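You operate a simulated robot arm through the tools that you are given. There is no shell and no other tool.

You run a simulated robot arm. Do the job below in one go: nothing can be reset, and whatever is moved stays where it is left.

JOB
Flush the water filter till the bowl is clear, then set its month dial to November.
Fine: shut the flush knob; then lift the water meter lid to check by its red wheel that nothing still runs, and shut it. Where these are worked on the way, their far stop is far enough and under half their travel is too little: flush knob, water meter lid.

The check looks at the end state, three seconds after you hand in, the way a careful person would. Anything else that was tipped, shoved, dropped, spilled or broken makes it a failure. Lids that push on must go on centred and level and be pressed home; caps that screw on are set level and turned clockwise until they are tight.

ROBOT AND FRAMES
A 7-joint arm with a two-finger parallel gripper, fixed in place. Base frame: the origin is at the foot of the arm, x ahead of it, y to its left, z up. Lengths are in m, angles in rad, forces in N, time in s.
With the tool pointing down near the work surface it reaches from about 0.18 to 0.82 m from the base axis. Its first joint turns from -2.897 to 2.897 rad. Payload 3.43 kg.
The TCP is the grasp point between the finger pads, 0.034 m short of the fingertips. In the tool frame z runs along the fingers and y along their closing line. The gripper opens to 0.128 m. The fingers are 0.024 m wide and 0.012 m thick; the gripper's body (0.048 by 0.13 m) begins 0.096 m behind the TCP.
Orientation is that of the tool frame in the base frame, as a unit quaternion [x, y, z, w]. With the fingers straight down and closing along the base's y, the tool's x points along the base's -x, its y along +y and its z along -z.

CONTROLS
- The arm moves only by the tool send_rows. Its argument "plan" is a list of rows, each an object of numbers (a shift or turn left out is 0, a gripper value left out holds the last): "tx", "ty", "tz": the shift along the tool's x, y, z in units of 500 mm (1.0 is 500 mm); "wx", "wy", "wz": the turn, a rotation vector about the tool's x, y, z in units of 90 degrees (1.0 is 90 degrees); "gripper": the opening in per cent of the stroke, from 0 (shut) to 100 (fully open). In form: [{"tx": .., "ty": .., "tz": .., "wx": .., "wy": .., "wz": .., "gripper": ..}, ...]. A call has 1 to 20 rows; each row is the pose to reach, as a shift and turn from the pose commanded when the call began, along the tool's axes at that moment. A call with a number of a shift or a turn outside -1 to 1 is refused whole. A row lasts 0.2 s, in which the tool goes at most 0.05 m and 0.15 rad; a call with a longer step from one row to the next is refused whole, and so is a gripper value outside its range. A pose out of reach is approached as far as the arm can. The call stops where the force on the tool passes 40 N (or 10 N more than at its start, if that is more) or the arm is blocked; 0.2 s more then pass. Each finger travels about 0.153 m/s and halts on what it meets, pressing with about 26 N; the grip force reading is that of the motor and also rises with nothing between the fingers. The clock runs only during rows and for 0.2 s after the last one: add rows that repeat a pose to give the fingers time. The reply holds the time, the measured pose of the TCP, the force on the tool along the base axes, the opening and the grip force, in the units named above and with some noise, with the torque about the TCP (base axes, N m) and any sound that the robot's microphone picked up.
- Cameras (640 x 400 px; columns grow to the right, rows downward): "scene" is fixed at [0.221, 0.5032, 1.6604]; the picture's right is [-0.06, -1.00, 0.00], its down [-0.99, 0.06, -0.16] and it looks along [0.16, -0.01, -0.99] (base axes); focal length 294 px, centre (320, 200). "wrist" rides on the gripper at [0.076, -0.011, -0.16] in the tool frame; the picture's right is [0.15, 0.99, 0.00], its down [-0.88, 0.13, -0.46] and it looks along [-0.45, 0.07, 0.89] (tool axes); focal length 234 px, centre (320, 200). There is no depth. A picture from a camera that has moved, and an enlarged one, comes with that camera's place and axes in the base frame and with its lens.
- grab_frame(camera): a new picture of that camera. The clock stands still meanwhile.
- inspect(camera, box): a new picture of the part [left, top, right, bottom] of that camera's present view, enlarged. The clock stands still meanwhile.
- hand_in(): hands the job in; it is judged then, once.

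Places have to be worked out from the pictures, the camera data and where the tool is seen. Open the gripper and draw the arm clear of the work before you hand the job in, unless the task says otherwise.

The tools are called after "Request:" as a command line: name --argument value ..., lists and objects as JSON in quotes. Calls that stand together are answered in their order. send_rows: Moves the arm, as the interface text tells. Its arguments: {"type":"object","properties":{"plan":{"type":"array"}},"required":["plan"]} The other tools are called the same way: grab_frame (camera) takes a picture; inspect (camera, box) takes an enlarged picture of a part of a camera's view; hand_in () hands the job in.

At the start:

```text
t: 0.0
position: [0.2475, 0.3786, 1.3246]
tool_rot: [0.0, 1.0, 0.0, 0.0]
ft_force: [-0.3, -0.1, 0.4]
moment: [0.0, 0.01, -0.02]
grip_width: 0.1281
finger_force: 0.0
```

scene: 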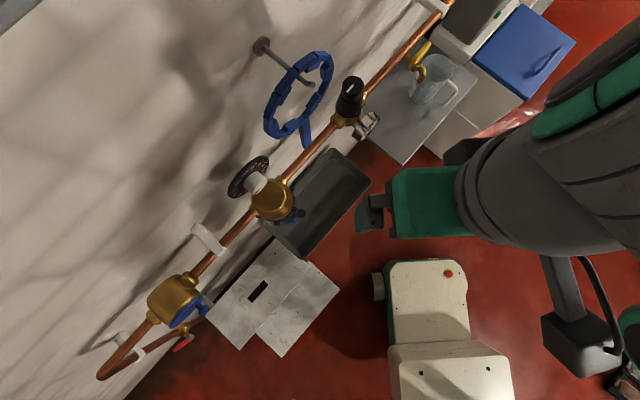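
wrist: 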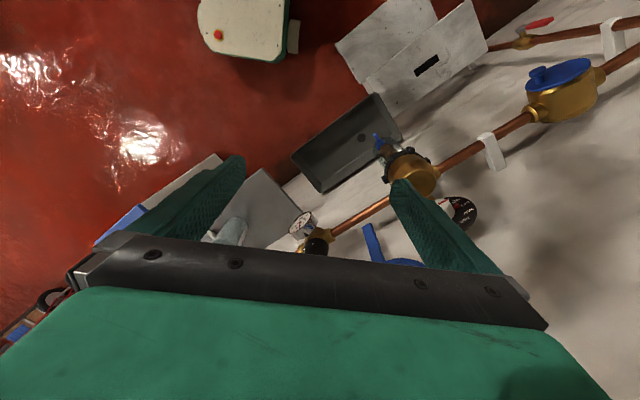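

I start by enlarging the scene view to identify the filter, the dial, the flush knob and the meter.

Request:
inspect --camera "scene" --box '[210, 130, 370, 260]'

Request:
inspect --camera "scene" --box '[90, 230, 290, 390]'

Request:
inspect --camera "scene" --box '[250, 20, 490, 170]'

Request:
inspect --camera "wrist" --box '[280, 80, 500, 260]'

Request:
inspect --camera "wrist" --box '[460, 0, 640, 140]'

```text
3.08 times, centred on (290, 195) of scene
camera zoom: at [0.221, 0.5032, 1.6604], right [-0.06, -1.0, 0.0], down [-0.99, 0.06, -0.16], along [0.16, -0.01, -0.99], focal length 903 px, centre (412, 215)
```

zoom: 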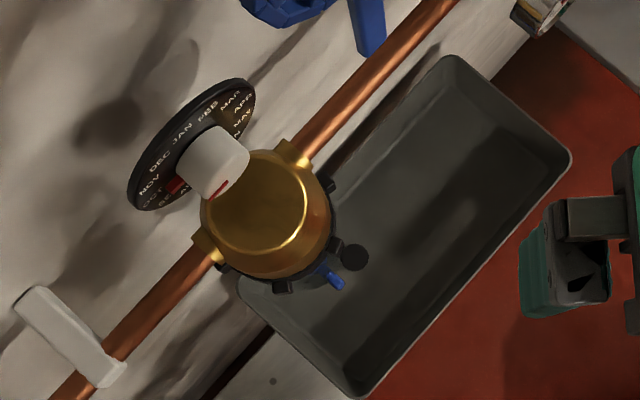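

```text
2.50 times, centred on (190, 310) of scene
camera zoom: at [0.221, 0.5032, 1.6604], right [-0.06, -1.0, 0.0], down [-0.99, 0.06, -0.16], along [0.16, -0.01, -0.99], focal length 734 px, centre (645, -75)
```

zoom: 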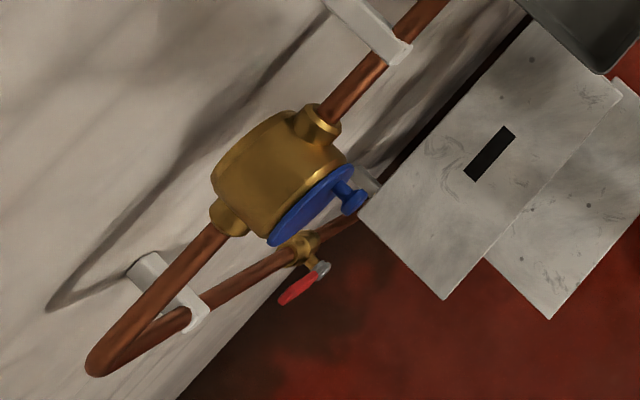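

```text
2.67 times, centred on (370, 95) of scene
camera zoom: at [0.221, 0.5032, 1.6604], right [-0.06, -1.0, 0.0], down [-0.99, 0.06, -0.16], along [0.16, -0.01, -0.99], focal length 783 px, centre (187, 480)
```

zoom: 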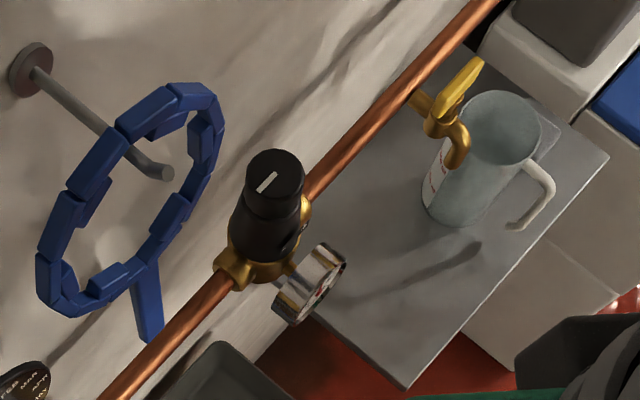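

```text
2.22 times, centred on (390, 170) of wrist
camera zoom: at [0.1699, 0.3679, 1.4851], right [-0.15, 0.99, 0.0], down [0.88, 0.13, 0.46], along [0.45, 0.07, -0.89], focal length 520 px, centre (164, 267)
```

zoom: 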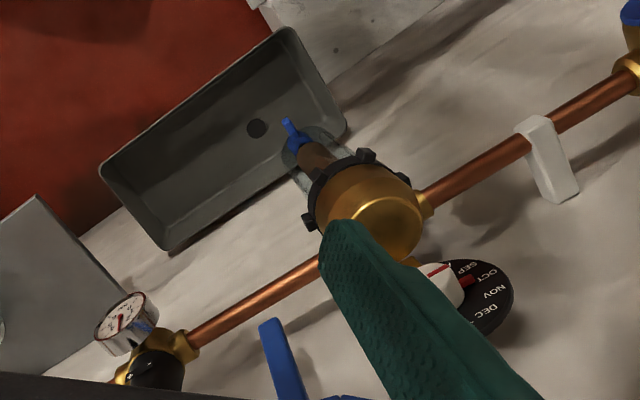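

```text
2.86 times, centred on (550, 70) of wrist
camera zoom: at [0.1699, 0.3679, 1.4851], right [-0.15, 0.99, 0.0], down [0.88, 0.13, 0.46], along [0.45, 0.07, -0.89], focal length 669 px, centre (-337, 571)
```

zoom: 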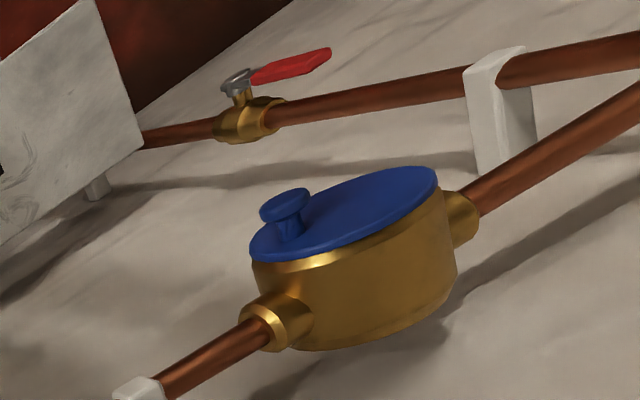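

The pipework runs on a wall at about 45° from the base, at a height of roughly 1.05–1.1 m. I tilt the tool towards the wall and back off a little, so the wrist camera sees the filter, dial and meter from the front.

Request:
send_rows --plan '[{"tx": 0.022, "ty": -0.001, "tz": 0.019, "wx": -0.0249, "wy": -0.0591, "wz": -0.06}, {"tx": 0.044, "ty": -0.002, "tz": 0.038, "wx": -0.0498, "wy": -0.1183, "wz": -0.12}, {"tx": 0.066, "ty": -0.003, "tz": 0.056, "wx": -0.0746, "wy": -0.1774, "wz": -0.18}, {"tx": 0.088, "ty": -0.003, "tz": 0.075, "wx": -0.0995, "wy": -0.2365, "wz": -0.24}, {"tx": 0.11, "ty": -0.004, "tz": 0.094, "wx": -0.1244, "wy": -0.2956, "wz": -0.3}, {"tx": 0.133, "ty": -0.005, "tz": 0.112, "wx": -0.1493, "wy": -0.3548, "wz": -0.36}, {"tx": 0.155, "ty": -0.006, "tz": 0.131, "wx": -0.1741, "wy": -0.4139, "wz": -0.42}, {"tx": 0.177, "ty": -0.006, "tz": 0.15, "wx": -0.199, "wy": -0.473, "wz": -0.48}]'

Request:
grab_frame --camera "wrist"

Request:
grab_frame --camera "scene"

```text
t: 1.8
position: [0.1601, 0.3778, 1.2474]
tool_rot: [-0.353, 0.86, 0.152, 0.336]
ft_force: [-0.1, 0.3, 0.3]
moment: [0.02, 0.05, 0.05]
grip_width: 0.1279
finger_force: 0.0
out of reach, approached as far as the arm can: row 8
```

```text
taken
camera wrist: at [0.0523, 0.2507, 1.3118], right [-0.78, 0.62, -0.08], down [0.16, 0.31, 0.94], along [0.61, 0.72, -0.34], focal length 234 px, centre (320, 200)
```

wrist: 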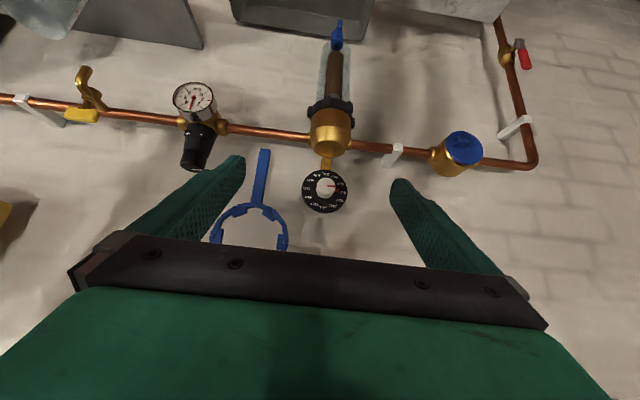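

```text
taken
```

scene: 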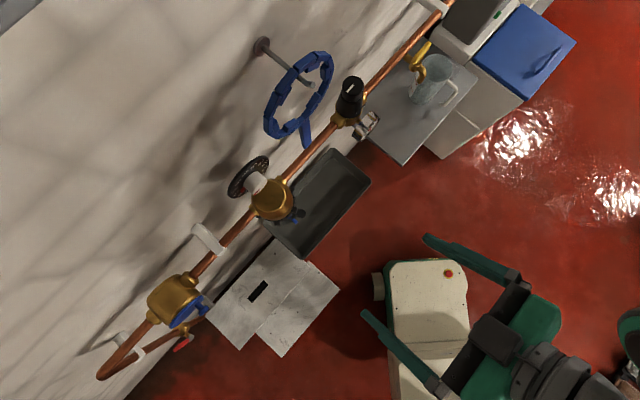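

This is a clear front view, upside down. I enlarge the filter, the dial and the meter.

Request:
inspect --camera "wrist" --box '[280, 140, 380, 220]'

Request:
inspect --camera "wrist" --box '[280, 0, 400, 150]'

Request:
inspect --camera "wrist" --box '[410, 100, 550, 200]'

Request:
inspect --camera "wrist" --box '[200, 140, 300, 260]'

```text
5.00 times, centred on (330, 180) of wrist
camera zoom: at [0.0523, 0.2507, 1.3118], right [-0.78, 0.62, -0.08], down [0.16, 0.31, 0.94], along [0.61, 0.72, -0.34], focal length 1171 px, centre (270, 300)
```

zoom: 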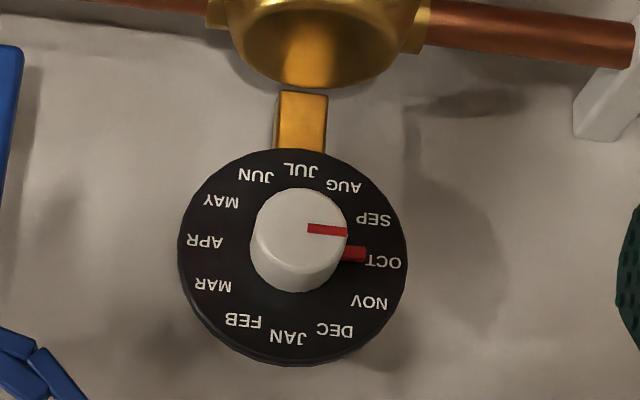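

```text
2.67 times, centred on (340, 75) of wrist
camera zoom: at [0.0523, 0.2507, 1.3118], right [-0.78, 0.62, -0.08], down [0.16, 0.31, 0.94], along [0.61, 0.72, -0.34], focal length 624 px, centre (267, 533)
```

zoom: 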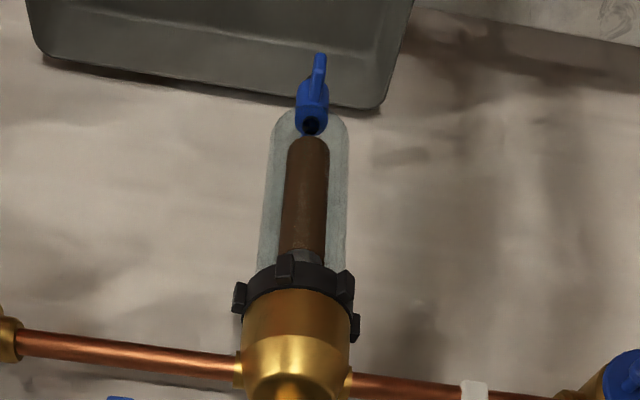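

```text
4.00 times, centred on (480, 150) of wrist
camera zoom: at [0.0523, 0.2507, 1.3118], right [-0.78, 0.62, -0.08], down [0.16, 0.31, 0.94], along [0.61, 0.72, -0.34], focal length 937 px, centre (-320, 400)
```

zoom: 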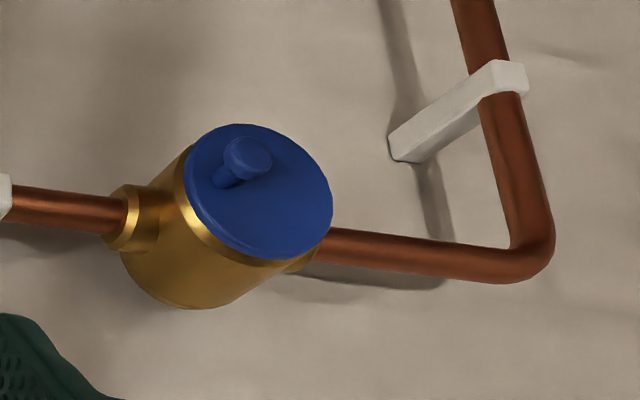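

```text
3.33 times, centred on (250, 200) of wrist
camera zoom: at [0.0523, 0.2507, 1.3118], right [-0.78, 0.62, -0.08], down [0.16, 0.31, 0.94], along [0.61, 0.72, -0.34], focal length 781 px, centre (553, 200)
```

zoom: 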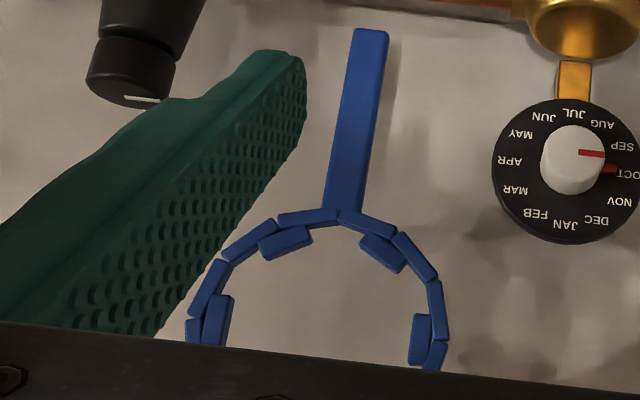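

Triangulating the two views puts the dial knob cap at about (0.341, 0.608, 1.113) with its axis horizontal, pointer on OCT. The flush lever is at about (0.31, 0.58, 0.67), and the meter lid is vertical at about (0.10, 0.80, 0.99). I lower the hand in free space for a close look at the flush knob.

Request:
send_rows --plan '[{"tx": 0.0566, "tz": 0.0566}, {"tx": 0.1132, "tz": 0.1132}, {"tx": 0.1698, "tz": 0.1698}, {"tx": 0.2264, "tz": 0.2264}, {"tx": 0.283, "tz": 0.283}, {"tx": 0.3396, "tz": 0.3396}, {"tx": 0.3962, "tz": 0.3962}, {"tx": 0.4528, "tz": 0.4528}, {"tx": 0.5094, "tz": 0.5094}, {"tx": 0.566, "tz": 0.566}]'

Request:
grab_frame --camera "wrist"

Request:
grab_frame --camera "scene"

```text
t: 4.0
position: [0.1585, 0.3805, 0.8511]
tool_rot: [-0.358, 0.851, 0.148, 0.354]
ft_force: [-0.4, 1.0, -0.2]
moment: [-0.02, 0.01, 0.01]
grip_width: 0.1278
finger_force: 0.0
out of reach, approached as far as the arm can: row 1, 2, 3, 4, 5, 6, 7, 8, 9
```

```text
taken
camera wrist: at [0.0497, 0.2529, 0.9108], right [-0.78, 0.62, -0.1], down [0.12, 0.3, 0.95], along [0.62, 0.72, -0.31], focal length 234 px, centre (320, 200)
```

wrist: 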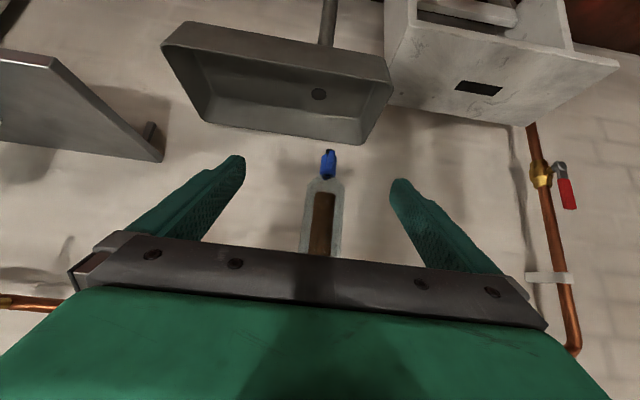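

```text
taken
```

scene: 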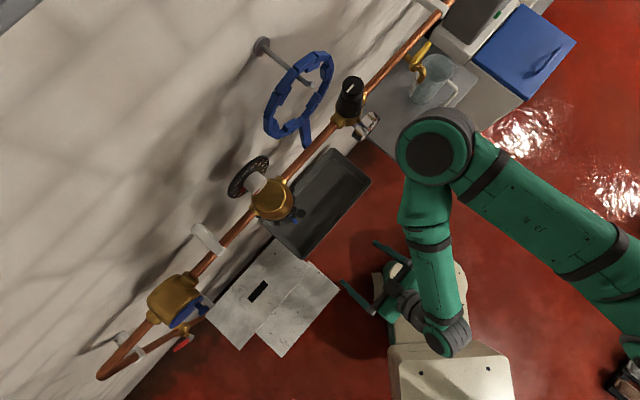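

The tray has a drain hole and pipe below it, so flushing into it is safe. I enlarge the flush knob.

Request:
inspect --camera "wrist" --box '[290, 130, 370, 260]'

Request:
inspect --camera "scene" --box '[275, 195, 325, 235]'

```text
3.08 times, centred on (330, 195) of wrist
camera zoom: at [0.0497, 0.2529, 0.9108], right [-0.78, 0.62, -0.1], down [0.12, 0.3, 0.95], along [0.62, 0.72, -0.31], focal length 720 px, centre (289, 215)
```

zoom: 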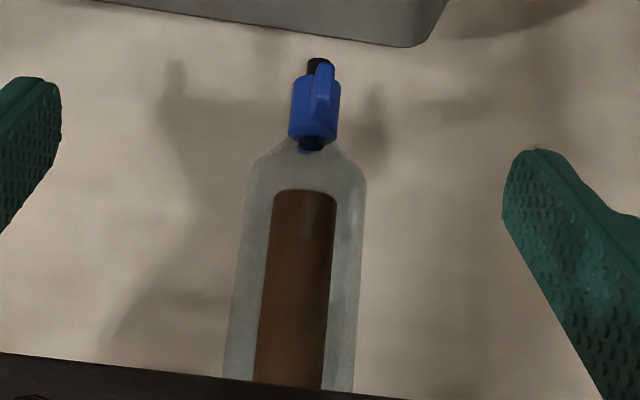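

```text
10.00 times, centred on (300, 215) of scene
camera zoom: at [0.221, 0.5032, 1.6604], right [-0.06, -1.0, 0.0], down [-0.99, 0.06, -0.16], along [0.16, -0.01, -0.99], focal length 2935 px, centre (520, 50)
```

zoom: 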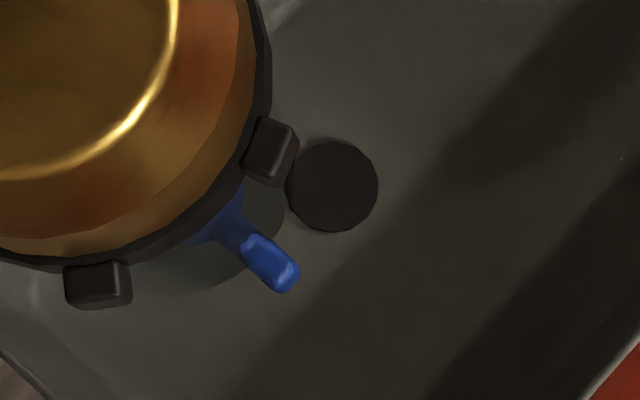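

The flush knob is a blue collar on a vertical axis, with a lever pointing straight out from the wall at z≈0.675. The tray rim is at z≈0.54. I turn the tool horizontal, facing the wall with the closing line vertical, stand off in front of the lever and look at it from the side.

Request:
send_rows --plan '[{"tx": 0.0058, "ty": 0.0054, "tz": 0.0295, "wx": 0.0326, "wy": -0.0326, "wz": -0.0786}, {"tx": 0.0116, "ty": 0.0108, "tz": 0.0589, "wx": 0.0652, "wy": -0.0652, "wz": -0.1573}, {"tx": 0.0174, "ty": 0.0163, "tz": 0.0884, "wx": 0.0977, "wy": -0.0977, "wz": -0.2359}, {"tx": 0.0232, "ty": 0.0217, "tz": 0.1179, "wx": 0.1303, "wy": -0.1303, "wz": -0.3146}, {"tx": 0.029, "ty": 0.0271, "tz": 0.1473, "wx": 0.1629, "wy": -0.1629, "wz": -0.3932}, {"tx": 0.0348, "ty": 0.0325, "tz": 0.1768, "wx": 0.1955, "wy": -0.1955, "wz": -0.4719}, {"tx": 0.0406, "ty": 0.0379, "tz": 0.2063, "wx": 0.228, "wy": -0.228, "wz": -0.5505}, {"tx": 0.0464, "ty": 0.0433, "tz": 0.2357, "wx": 0.2606, "wy": -0.2606, "wz": -0.6291}, {"tx": 0.0522, "ty": 0.0488, "tz": 0.2652, "wx": 0.2932, "wy": -0.2932, "wz": -0.7078}, {"tx": 0.058, "ty": 0.0542, "tz": 0.2947, "wx": 0.3258, "wy": -0.3258, "wz": -0.7864}, {"tx": 0.0638, "ty": 0.0596, "tz": 0.3241, "wx": 0.3583, "wy": -0.3583, "wz": -0.8651}, {"tx": 0.0696, "ty": 0.065, "tz": 0.3536, "wx": 0.3909, "wy": -0.3909, "wz": -0.9437}]'

Request:
grab_frame --camera "wrist"

Request:
grab_frame --camera "scene"

```text
t: 6.6
position: [0.1322, 0.5659, 0.7007]
tool_rot: [0.655, -0.292, 0.285, -0.636]
ft_force: [0.1, -0.2, 0.2]
moment: [0.0, 0.0, -0.04]
grip_width: 0.128
finger_force: 0.1
out of reach, approached as far as the arm can: row 6, 7, 8, 9, 10, 11, 12
```

```text
taken
camera wrist: at [0.0634, 0.403, 0.7156], right [0.08, -0.13, -0.99], down [-0.93, 0.35, -0.12], along [0.36, 0.93, -0.09], focal length 234 px, centre (320, 200)
```

wrist: 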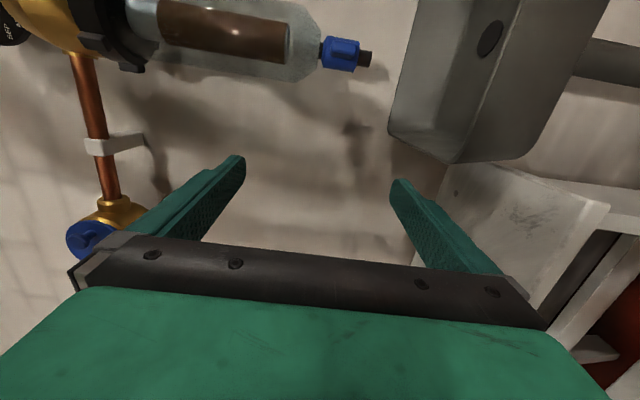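

```text
taken
```

scene: 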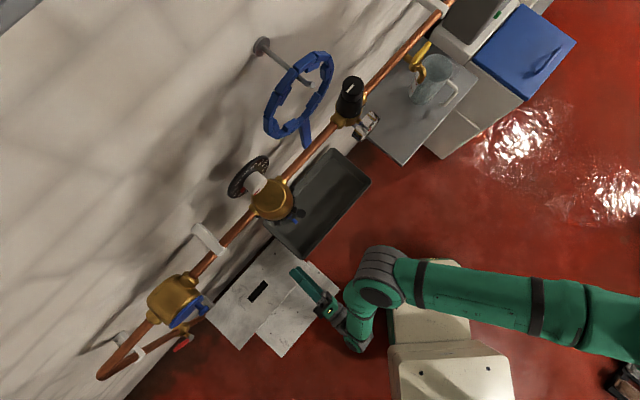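

The orientation was reached, but the TCP landed about 0.12 m to the +t side because that pose is too close to the base. I move further out along the tool axis, where the arm should have more room, and check where the reading lands.

Request:
send_rows --plan '[{"tz": 0.04}, {"tz": 0.08}, {"tz": 0.12}, {"tz": 0.16}, {"tz": 0.16}]'

Request:
grab_frame --camera "wrist"

```text
t: 7.8
position: [0.1737, 0.6271, 0.7048]
tool_rot: [0.655, -0.298, 0.29, -0.63]
ft_force: [0.2, 1.0, -0.4]
moment: [0.04, 0.01, 0.0]
grip_width: 0.128
finger_force: 0.1
out of reach, approached as far as the arm can: row 1, 2, 3, 4, 5
```

```text
taken
camera wrist: at [0.1027, 0.4655, 0.7214], right [0.07, -0.14, -0.99], down [-0.92, 0.37, -0.12], along [0.38, 0.92, -0.1], focal length 234 px, centre (320, 200)
```

wrist: 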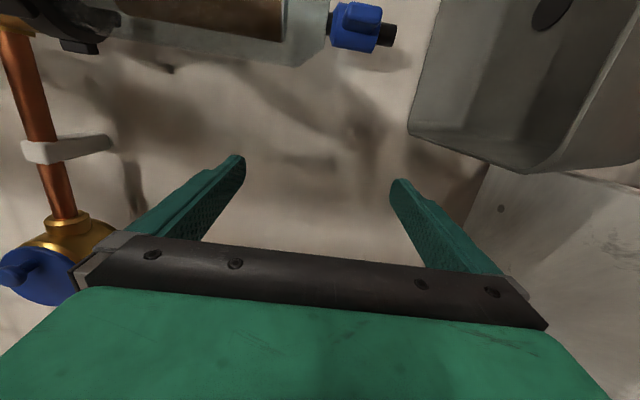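

That roll direction seems to hit a joint limit. I roll back by 90° while retreating slightly, so the camera is below and the closing line horizontal, and see whether that pose is reached exactly.

Request:
send_rows --plan '[{"tz": -0.011, "wz": 0.091}, {"tz": -0.022, "wz": 0.182}, {"tz": -0.033, "wz": 0.273}, {"tz": -0.044, "wz": 0.364}, {"tz": -0.055, "wz": 0.455}, {"tz": -0.066, "wz": 0.546}, {"tz": -0.077, "wz": 0.637}, {"tz": -0.088, "wz": 0.728}, {"tz": -0.099, "wz": 0.819}, {"tz": -0.11, "wz": 0.91}, {"tz": -0.12, "wz": 1.0}, {"tz": -0.12, "wz": 1.0}]'

Request:
grab_frame --camera "wrist"

Request:
grab_frame --camera "scene"

```text
t: 10.4
position: [0.129, 0.5894, 0.7043]
tool_rot: [-0.257, 0.67, 0.249, 0.65]
ft_force: [-0.6, 0.7, -0.9]
moment: [0.03, -0.01, 0.01]
grip_width: 0.128
finger_force: 0.1
out of reach, approached as far as the arm can: row 1
```

```text
taken
camera wrist: at [0.0145, 0.4717, 0.6341], right [-0.66, 0.73, -0.15], down [-0.41, -0.19, 0.89], along [0.63, 0.65, 0.42], focal length 234 px, centre (320, 200)
```

wrist: 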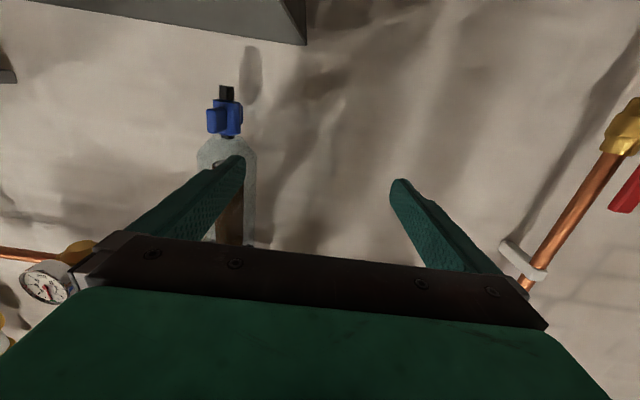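

```text
taken
```

scene: 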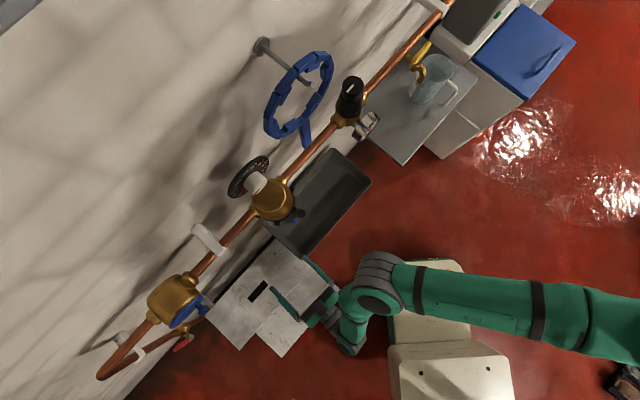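

Now the pose is reached exactly, which shows that the commanded pose resets to the reached one. I enlarge the knob from here.

Request:
inspect --camera "wrist" --box '[180, 70, 280, 170]'

```text
4.00 times, centred on (230, 120) of wrist
camera zoom: at [0.0145, 0.4717, 0.6341], right [-0.66, 0.73, -0.15], down [-0.41, -0.19, 0.89], along [0.63, 0.65, 0.42], focal length 937 px, centre (680, 520)
```

zoom: 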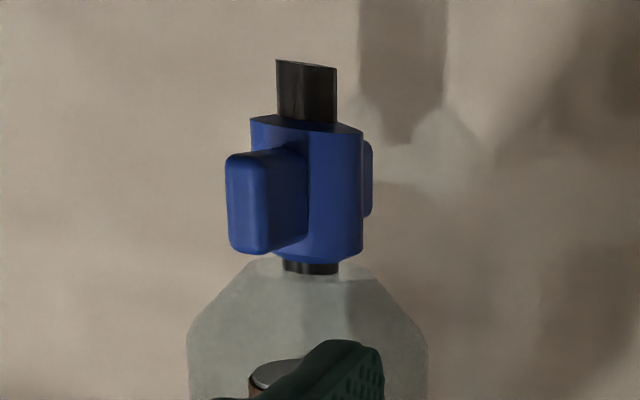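

The knob has two opposite wings about 0.10 m across, 0.03 m high and 13 mm thick. Its axis is near u≈0.68 (distance from the base into the wall), t≈0.182 (along the wall), z≈0.686, and the wings point in and out. I plan to turn it by pushing the wings from the front with closed fingers, so I close the gripper and move to the front wing's +t side.

Request:
send_rows --plan '[{"tx": 0.007, "ty": -0.038, "tz": 0.006, "wx": -0.008, "wy": -0.004, "gripper": 0}, {"tx": 0.014, "ty": -0.076, "tz": 0.012, "wx": -0.016, "wy": -0.008, "gripper": 0}, {"tx": 0.02, "ty": -0.113, "tz": 0.018, "wx": -0.024, "wy": -0.011, "gripper": 0}, {"tx": 0.027, "ty": -0.151, "tz": 0.024, "wx": -0.032, "wy": -0.015, "gripper": 0}, {"tx": 0.034, "ty": -0.189, "tz": 0.03, "wx": -0.04, "wy": -0.019, "gripper": 0}, {"tx": 0.034, "ty": -0.189, "tz": 0.03, "wx": -0.04, "wy": -0.019, "gripper": 0}]'

Request:
grab_frame --camera "wrist"

Request:
grab_frame --camera "scene"

```text
t: 11.8
position: [0.1308, 0.5707, 0.7073]
tool_rot: [-0.258, 0.667, 0.252, 0.651]
ft_force: [-0.6, 0.3, 0.1]
moment: [0.0, 0.02, 0.0]
grip_width: 0.0
finger_force: 25.8
out of reach, approached as far as the arm can: row 1, 2, 3, 4, 5, 6
```

```text
taken
camera wrist: at [0.0188, 0.4537, 0.6357], right [-0.67, 0.73, -0.15], down [-0.41, -0.19, 0.89], along [0.62, 0.66, 0.43], focal length 234 px, centre (320, 200)
```

wrist: 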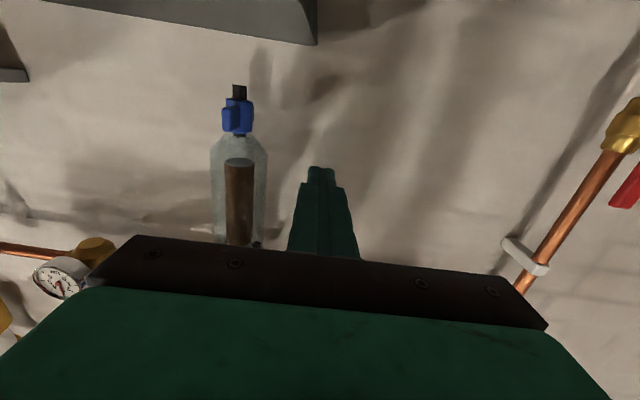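

```text
taken
```

scene: 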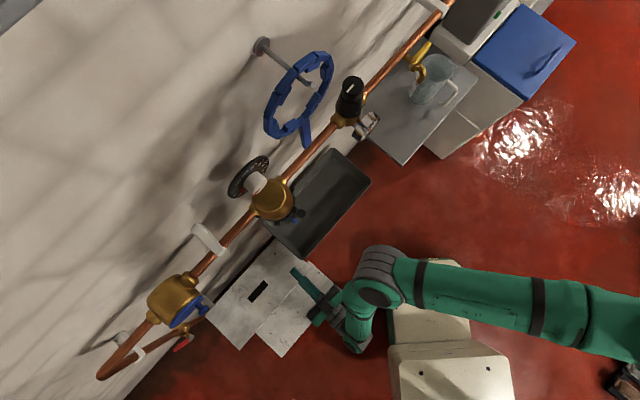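

The horizontal tool cannot reach the knob in this region, but a 45° downward pitch worked earlier. I pitch down again, rise a little and shift towards the knob.

Request:
send_rows --plan '[{"tx": -0.038, "ty": -0.0235, "tz": 0.001, "wx": -0.006, "wy": 0.083, "wz": -0.0024, "gripper": 0}, {"tx": -0.075, "ty": -0.047, "tz": 0.001, "wx": -0.012, "wy": 0.167, "wz": -0.0048, "gripper": 0}, {"tx": -0.113, "ty": -0.0705, "tz": 0.002, "wx": -0.0175, "wy": 0.25, "wz": -0.0072, "gripper": 0}, {"tx": -0.151, "ty": -0.094, "tz": 0.003, "wx": -0.023, "wy": 0.333, "wz": -0.0097, "gripper": 0}, {"tx": -0.188, "ty": -0.1175, "tz": 0.003, "wx": -0.029, "wy": 0.417, "wz": -0.012, "gripper": 0}, {"tx": -0.226, "ty": -0.141, "tz": 0.004, "wx": -0.035, "wy": 0.5, "wz": -0.0145, "gripper": 0}, {"tx": -0.226, "ty": -0.141, "tz": 0.004, "wx": -0.035, "wy": 0.5, "wz": -0.0145, "gripper": 0}]'

Request:
grab_frame --camera "wrist"

Request:
grab_frame --camera "scene"

```text
t: 13.4
position: [0.1781, 0.5244, 0.8166]
tool_rot: [-0.36, 0.856, 0.145, 0.341]
ft_force: [-0.9, -0.9, 0.5]
moment: [0.05, 0.01, 0.03]
grip_width: 0.0
finger_force: 26.4
```

```text
taken
camera wrist: at [0.0711, 0.3984, 0.8814], right [-0.78, 0.62, -0.1], down [0.14, 0.32, 0.94], along [0.61, 0.72, -0.34], focal length 234 px, centre (320, 200)
```

wrist: 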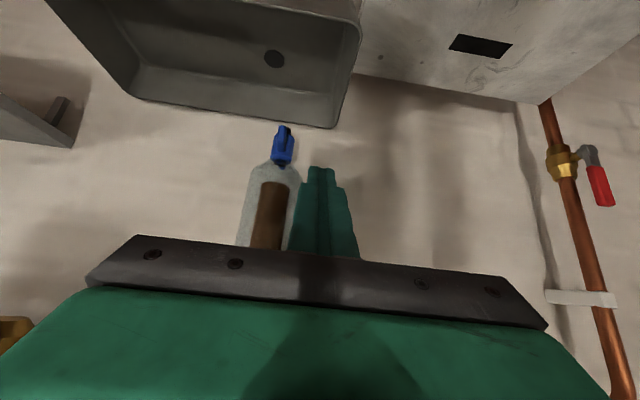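

```text
taken
```

scene: 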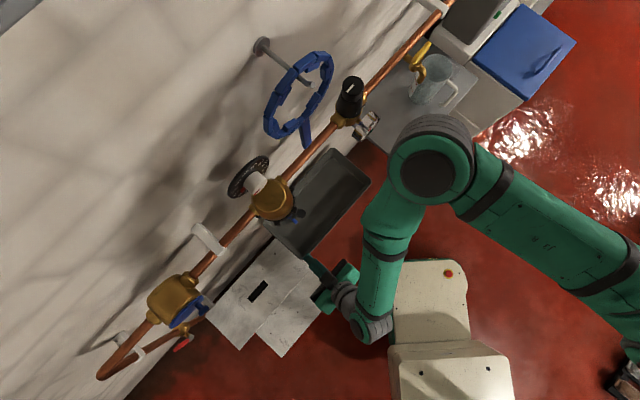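

This pose is reached. I enlarge the knob to refine its position before approaching.

Request:
inspect --camera "wrist" --box '[230, 100, 360, 200]'

```text
4.00 times, centred on (295, 150) of wrist
camera zoom: at [0.0711, 0.3984, 0.8814], right [-0.78, 0.62, -0.1], down [0.14, 0.32, 0.94], along [0.61, 0.72, -0.34], focal length 937 px, centre (420, 400)
```

zoom: 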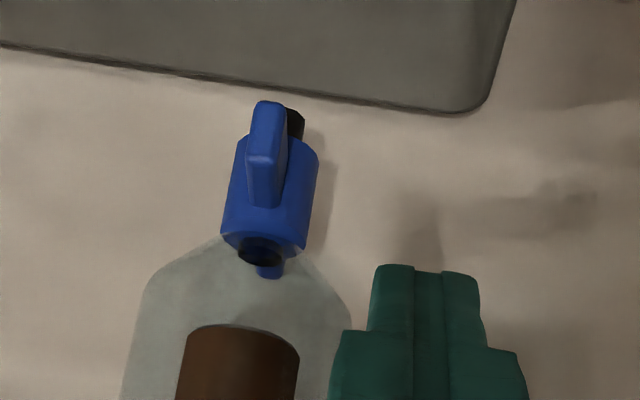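

Combining the views, the front wing spans u≈0.618–0.65, z≈0.673–0.70 at t≈0.185, and the knob axis is at u≈0.665. I bring the closed fingertips down beside the wing on its +t side without touching it.

Request:
send_rows --plan '[{"tx": -0.003, "ty": -0.005, "tz": 0.06, "gripper": 0}, {"tx": -0.006, "ty": -0.011, "tz": 0.12}, {"tx": -0.009, "ty": -0.016, "tz": 0.18}, {"tx": -0.012, "ty": -0.022, "tz": 0.24}, {"tx": -0.0145, "ty": -0.027, "tz": 0.29}, {"tx": -0.0164, "ty": -0.031, "tz": 0.338}]'

Request:
grab_frame --camera "wrist"

Request:
inspect --camera "scene" --box '[260, 180, 380, 280]'

```text
t: 14.8
position: [0.2753, 0.6004, 0.7001]
tool_rot: [-0.359, 0.857, 0.144, 0.342]
ft_force: [-0.1, 0.0, 0.3]
moment: [-0.01, 0.01, 0.0]
grip_width: 0.0
finger_force: 25.9
```

```text
taken
camera wrist: at [0.167, 0.4752, 0.765], right [-0.78, 0.62, -0.1], down [0.13, 0.32, 0.94], along [0.61, 0.72, -0.33], focal length 234 px, centre (320, 200)
```

wrist: 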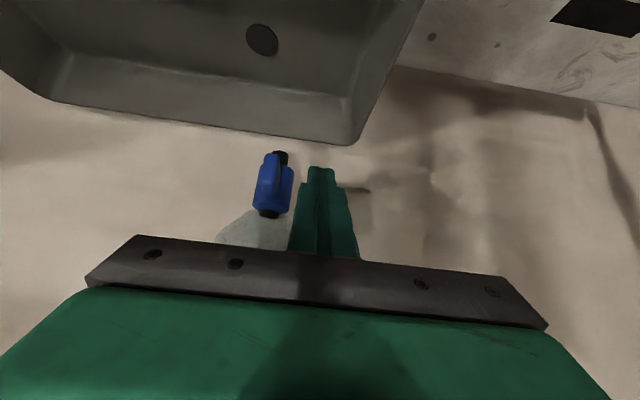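

```text
4.00 times, centred on (320, 230) of scene
camera zoom: at [0.221, 0.5032, 1.6604], right [-0.06, -1.0, 0.0], down [-0.99, 0.06, -0.16], along [0.16, -0.01, -0.99], focal length 1174 px, centre (320, 80)
```

zoom: 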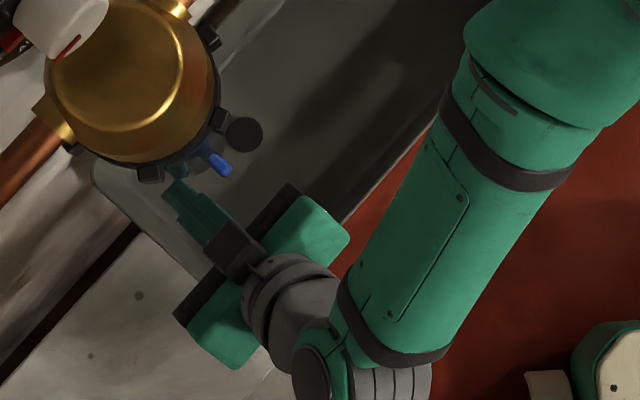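

The tip is beside the wing with clearance. I back off slightly and push the wing gently towards −t along an arc for the first 30°, watching the force.

Request:
send_rows --plan '[{"tx": 0.0277, "ty": 0.0, "tz": -0.0387}, {"tx": 0.0277, "ty": -0.0202, "tz": -0.0387}, {"tx": 0.0277, "ty": -0.0404, "tz": -0.0387}, {"tx": 0.0282, "ty": -0.05, "tz": -0.0391}, {"tx": 0.0286, "ty": -0.059, "tz": -0.0396}, {"tx": 0.0272, "ty": -0.068, "tz": -0.0382}, {"tx": 0.0258, "ty": -0.0772, "tz": -0.0369}]'

Request:
inspect --camera "wrist" --box '[200, 100, 360, 250]'

Request:
inspect --camera "scene" --box '[260, 180, 340, 250]'

```text
t: 16.4
position: [0.2885, 0.558, 0.7044]
tool_rot: [-0.36, 0.856, 0.145, 0.342]
ft_force: [-1.1, -1.4, 0.5]
moment: [-0.01, 0.03, -0.01]
grip_width: 0.0001
finger_force: 25.5
```

```text
2.67 times, centred on (280, 175) of wrist
camera zoom: at [0.18, 0.4321, 0.7684], right [-0.78, 0.62, -0.1], down [0.13, 0.32, 0.94], along [0.61, 0.72, -0.34], focal length 624 px, centre (427, 267)
```

zoom: 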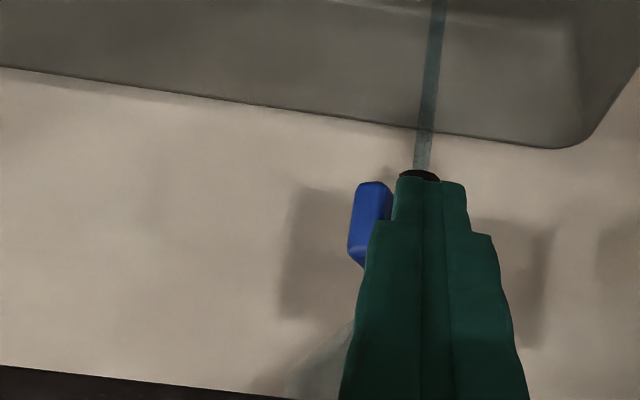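

```text
5.71 times, centred on (300, 215) of scene
camera zoom: at [0.221, 0.5032, 1.6604], right [-0.06, -1.0, 0.0], down [-0.99, 0.06, -0.16], along [0.16, -0.01, -0.99], focal length 1677 px, centre (434, 114)
```

zoom: 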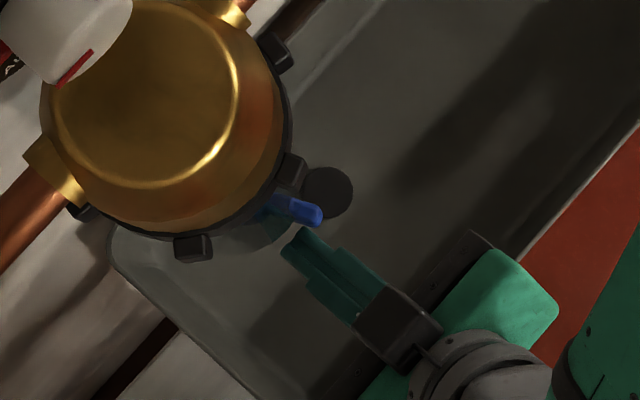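

The wing turns easily, and water is now streaming from the spout into the tray, so this is the opening direction. I continue along the arc towards 90°.

Request:
send_rows --plan '[{"tx": -0.0026, "ty": -0.0082, "tz": 0.0025}, {"tx": -0.0052, "ty": -0.0164, "tz": 0.005}, {"tx": -0.0097, "ty": -0.0233, "tz": 0.0092}, {"tx": -0.0142, "ty": -0.0302, "tz": 0.0135}, {"tx": -0.0198, "ty": -0.0352, "tz": 0.0188}, {"tx": -0.0255, "ty": -0.0402, "tz": 0.0242}, {"tx": -0.0319, "ty": -0.0431, "tz": 0.0302}, {"tx": -0.0383, "ty": -0.046, "tz": 0.0363}]'

Request:
inspect --camera "wrist" --box '[200, 100, 360, 250]'

Request:
inspect --camera "scene" --box '[260, 180, 340, 250]'

```text
t: 18.2
position: [0.3194, 0.5573, 0.7045]
tool_rot: [-0.36, 0.857, 0.143, 0.341]
ft_force: [-16.7, -27.9, 19.9]
moment: [0.08, -0.01, 0.09]
grip_width: 0.0
finger_force: 26.4
```

```text
2.67 times, centred on (280, 175) of wrist
camera zoom: at [0.2124, 0.4326, 0.769], right [-0.78, 0.62, -0.1], down [0.14, 0.32, 0.94], along [0.61, 0.72, -0.34], focal length 624 px, centre (427, 267)
```

zoom: 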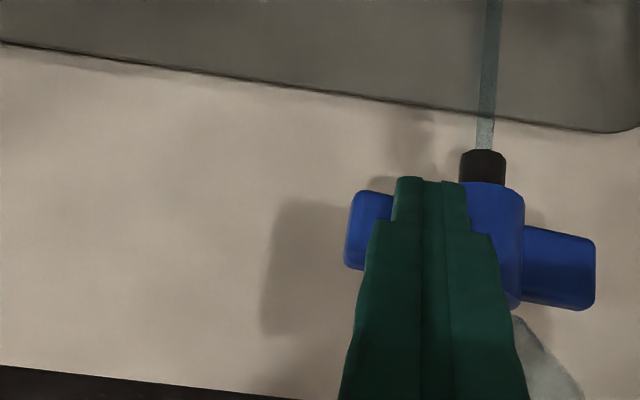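

```text
5.71 times, centred on (300, 215) of scene
camera zoom: at [0.221, 0.5032, 1.6604], right [-0.06, -1.0, 0.0], down [-0.99, 0.06, -0.16], along [0.16, -0.01, -0.99], focal length 1677 px, centre (434, 114)
```

zoom: 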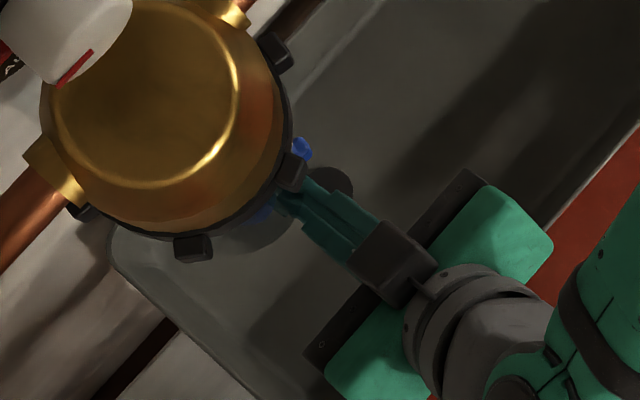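

The force has risen to about 38 N and the wings now lie along the wall, so the knob is at its far stop and water is flowing. I back off along the finger axis and look at the bowl.

Request:
send_rows --plan '[{"tz": -0.03}, {"tz": -0.09}, {"tz": -0.17}, {"tz": -0.25}, {"tz": -0.32}, {"tz": -0.32}]'

Request:
grab_frame --camera "wrist"

Request:
inspect --camera "wrist" --box '[240, 100, 400, 250]'

```text
t: 19.6
position: [0.2455, 0.4829, 0.821]
tool_rot: [-0.359, 0.856, 0.143, 0.343]
ft_force: [0.0, 0.5, 0.2]
moment: [0.04, -0.03, 0.02]
grip_width: 0.0001
finger_force: 26.0
```

```text
taken
camera wrist: at [0.1386, 0.3567, 0.8846], right [-0.78, 0.62, -0.1], down [0.13, 0.32, 0.94], along [0.61, 0.72, -0.33], focal length 234 px, centre (320, 200)
```

wrist: 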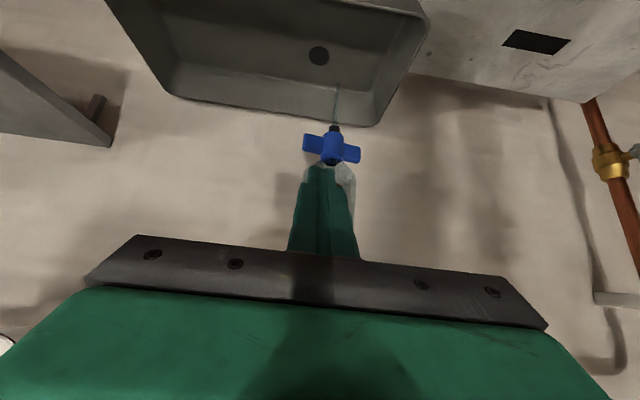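

```text
2.67 times, centred on (320, 175) of wrist
camera zoom: at [0.1386, 0.3567, 0.8846], right [-0.78, 0.62, -0.1], down [0.13, 0.32, 0.94], along [0.61, 0.72, -0.33], focal length 624 px, centre (320, 267)
```

zoom: 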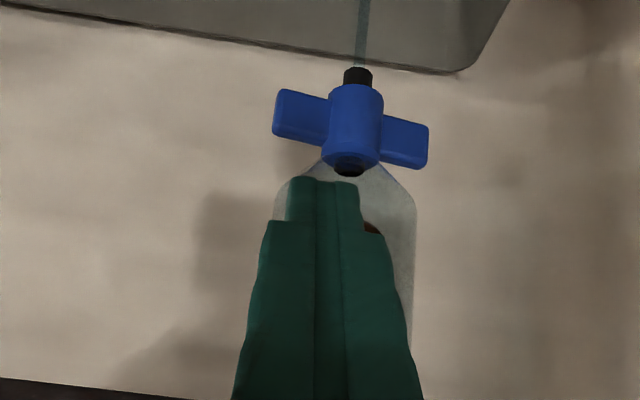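

The knob is fully open and running into the tray. I move aside and up to see the bowl's contents.

Request:
send_rows --plan '[{"tx": -0.021, "ty": 0.048, "tz": -0.051}, {"tx": -0.043, "ty": 0.096, "tz": -0.103}, {"tx": -0.064, "ty": 0.144, "tz": -0.154}, {"tx": -0.085, "ty": 0.192, "tz": -0.206}, {"tx": -0.1066, "ty": 0.24, "tz": -0.257}, {"tx": -0.1066, "ty": 0.24, "tz": -0.257}]'

Request:
grab_frame --camera "wrist"

Request:
inspect --camera "wrist" --box '[180, 60, 320, 240]'

```text
t: 21.0
position: [0.1243, 0.5297, 0.9506]
tool_rot: [-0.359, 0.856, 0.143, 0.342]
ft_force: [-0.1, -0.4, -0.1]
moment: [0.01, 0.03, 0.0]
grip_width: 0.0
finger_force: 26.0
```

```text
taken
camera wrist: at [0.0157, 0.404, 1.0148], right [-0.78, 0.62, -0.1], down [0.13, 0.32, 0.94], along [0.61, 0.72, -0.33], focal length 234 px, centre (320, 200)
```

wrist: 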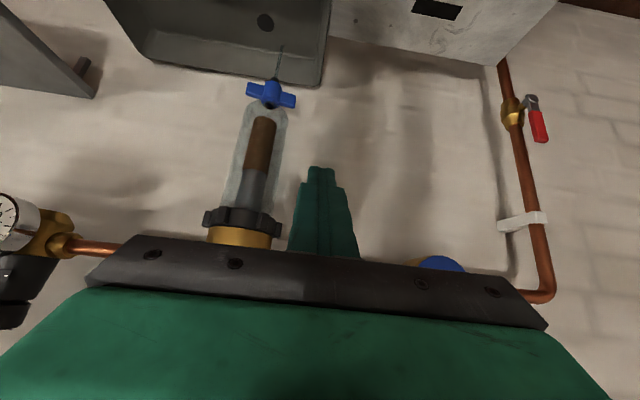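

```text
2.22 times, centred on (250, 150) of wrist
camera zoom: at [0.0157, 0.404, 1.0148], right [-0.78, 0.62, -0.1], down [0.13, 0.32, 0.94], along [0.61, 0.72, -0.33], focal length 520 px, centre (476, 311)
```

zoom: 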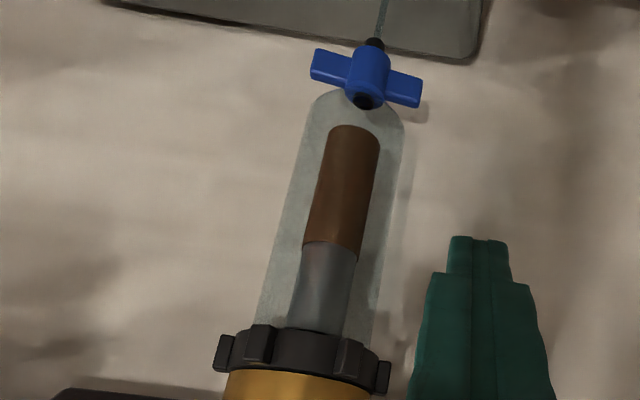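

The brown sediment column is shrinking as it flushes, with roughly 60 % left. I wait and look again.

Request:
send_rows --plan '[{"gripper": 0}, {}, {}, {}, {}, {}, {}, {}, {}, {}, {}, {}, {}, {}, {}, {}, {}, {}, {}, {}]'

Request:
inspect --camera "wrist" --box '[180, 60, 320, 240]'

```text
t: 25.2
position: [0.1237, 0.5299, 0.9502]
tool_rot: [-0.359, 0.857, 0.143, 0.342]
ft_force: [0.8, 0.3, 0.6]
moment: [0.05, 0.02, 0.0]
grip_width: 0.0
finger_force: 26.2
```

```text
2.22 times, centred on (250, 150) of wrist
camera zoom: at [0.0159, 0.4039, 1.0146], right [-0.78, 0.62, -0.1], down [0.13, 0.32, 0.94], along [0.61, 0.72, -0.33], focal length 520 px, centre (476, 311)
```

zoom: 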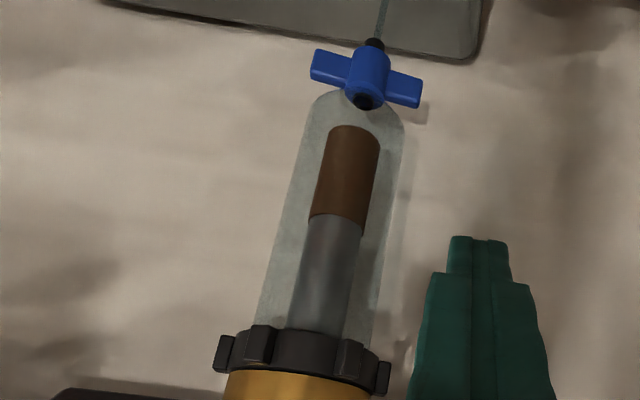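

The sediment keeps dropping, but more slowly, so it needs perhaps 15 s more. Meanwhile I stage in front of the dial with the tool horizontal and the closing line at about 45°, to test that pose; I do not touch the dial.

Request:
send_rows --plan '[{"tx": -0.0275, "ty": -0.02, "tz": -0.0189, "wx": 0.0202, "wy": -0.0488, "wz": -0.0472}, {"tx": -0.055, "ty": -0.04, "tz": -0.0378, "wx": 0.0405, "wy": -0.0977, "wz": -0.0944}, {"tx": -0.0825, "ty": -0.06, "tz": -0.0567, "wx": 0.0607, "wy": -0.1465, "wz": -0.1416}, {"tx": -0.11, "ty": -0.08, "tz": -0.0756, "wx": 0.0809, "wy": -0.1953, "wz": -0.1888}, {"tx": -0.1375, "ty": -0.1, "tz": -0.0945, "wx": 0.1011, "wy": -0.2441, "wz": -0.236}, {"tx": -0.165, "ty": -0.12, "tz": -0.1134, "wx": 0.1214, "wy": -0.293, "wz": -0.2831}, {"tx": -0.1925, "ty": -0.14, "tz": -0.1323, "wx": 0.1416, "wy": -0.3418, "wz": -0.3303}, {"tx": -0.22, "ty": -0.16, "tz": -0.1512, "wx": 0.1618, "wy": -0.3906, "wz": -0.3775}, {"tx": -0.2475, "ty": -0.18, "tz": -0.1701, "wx": 0.1821, "wy": -0.4395, "wz": -0.4247}, {"tx": -0.275, "ty": -0.2, "tz": -0.189, "wx": 0.2023, "wy": -0.4883, "wz": -0.4719}, {"tx": -0.275, "ty": -0.2, "tz": -0.189, "wx": 0.2023, "wy": -0.4883, "wz": -0.4719}]'

Request:
grab_frame --camera "wrist"

Request:
grab_frame --camera "scene"

```text
t: 27.6
position: [0.2235, 0.4993, 1.0867]
tool_rot: [-0.519, 0.506, 0.0, 0.689]
ft_force: [-0.2, 0.4, -0.9]
moment: [0.01, 0.03, -0.01]
grip_width: 0.0
finger_force: 26.3
out of reach, approached as far as the arm can: row 10, 11
```

```text
taken
camera wrist: at [0.154, 0.34, 1.0503], right [-0.45, 0.38, -0.81], down [-0.82, 0.2, 0.54], along [0.37, 0.9, 0.22], focal length 234 px, centre (320, 200)
```

wrist: 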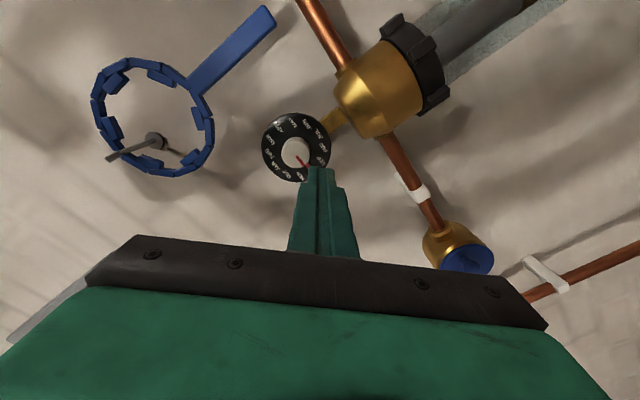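

```text
taken
```

scene: 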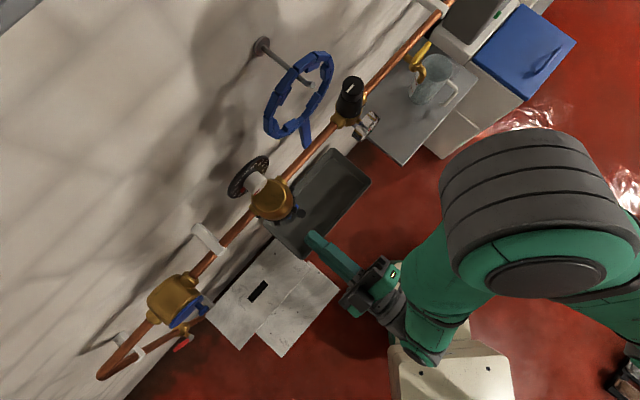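

The pose is nearly reached (roll about −45°, pointing straight at the wall). I enlarge the dial and the visible part of the bowl.

Request:
inspect --camera "wrist" --box '[245, 95, 355, 195]'

Request:
inspect --camera "scene" --box '[215, 145, 305, 225]'

```text
4.00 times, centred on (300, 145) of wrist
camera zoom: at [0.154, 0.34, 1.0503], right [-0.45, 0.38, -0.81], down [-0.82, 0.2, 0.54], along [0.37, 0.9, 0.22], focal length 937 px, centre (400, 420)
```

zoom: 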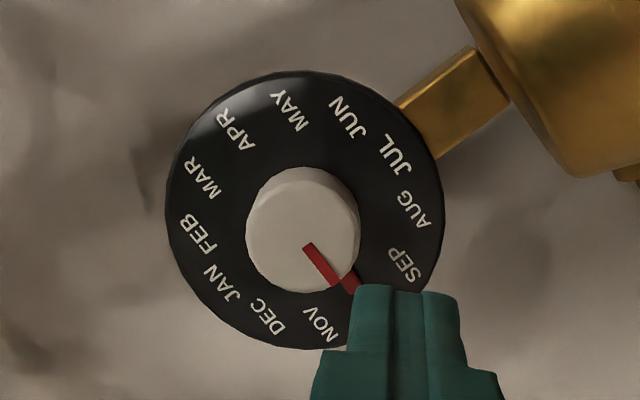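

```text
5.00 times, centred on (260, 185) of scene
camera zoom: at [0.221, 0.5032, 1.6604], right [-0.06, -1.0, 0.0], down [-0.99, 0.06, -0.16], along [0.16, -0.01, -0.99], focal length 1467 px, centre (620, 275)
```

zoom: 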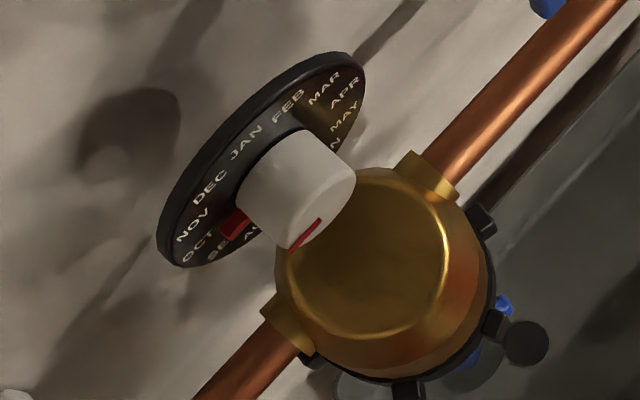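

The dial's pointer sits on OCT, and the knob's front face is at about u=0.671, t=0.184, z=1.115. I wait for the flush before touching anything.

Request:
send_rows --plan '[{"gripper": 0}, {}, {}, {}, {}, {}, {}, {}, {}, {}, {}, {}, {}, {}, {}, {}, {}, {}, {}, {}]'

Request:
send_rows --plan '[{"gripper": 0}, {}, {}, {}, {}, {}, {}, {}, {}, {}, {}, {}, {}, {}, {}, {}, {}, {}, {}, {}]'

Request:
send_rows --plan '[{"gripper": 0}, {}, {}, {}, {}, {}, {}, {}, {}, {}, {}, {}, {}, {}, {}, {}, {}, {}, {}, {}]'

```text
t: 31.8
position: [0.2242, 0.4978, 1.0875]
tool_rot: [-0.517, 0.507, 0.0, 0.689]
ft_force: [1.3, 0.1, -1.4]
moment: [0.01, -0.02, -0.01]
grip_width: 0.0
finger_force: 26.3
```

```text
t: 36.0
position: [0.2234, 0.4995, 1.0877]
tool_rot: [-0.518, 0.507, 0.0, 0.689]
ft_force: [0.0, 0.3, -0.7]
moment: [-0.01, -0.01, -0.01]
grip_width: 0.0
finger_force: 25.8
```

```text
t: 40.2
position: [0.2237, 0.4986, 1.0878]
tool_rot: [-0.518, 0.507, 0.001, 0.689]
ft_force: [0.0, 0.1, -0.5]
moment: [0.02, 0.03, -0.02]
grip_width: 0.0
finger_force: 26.0
```

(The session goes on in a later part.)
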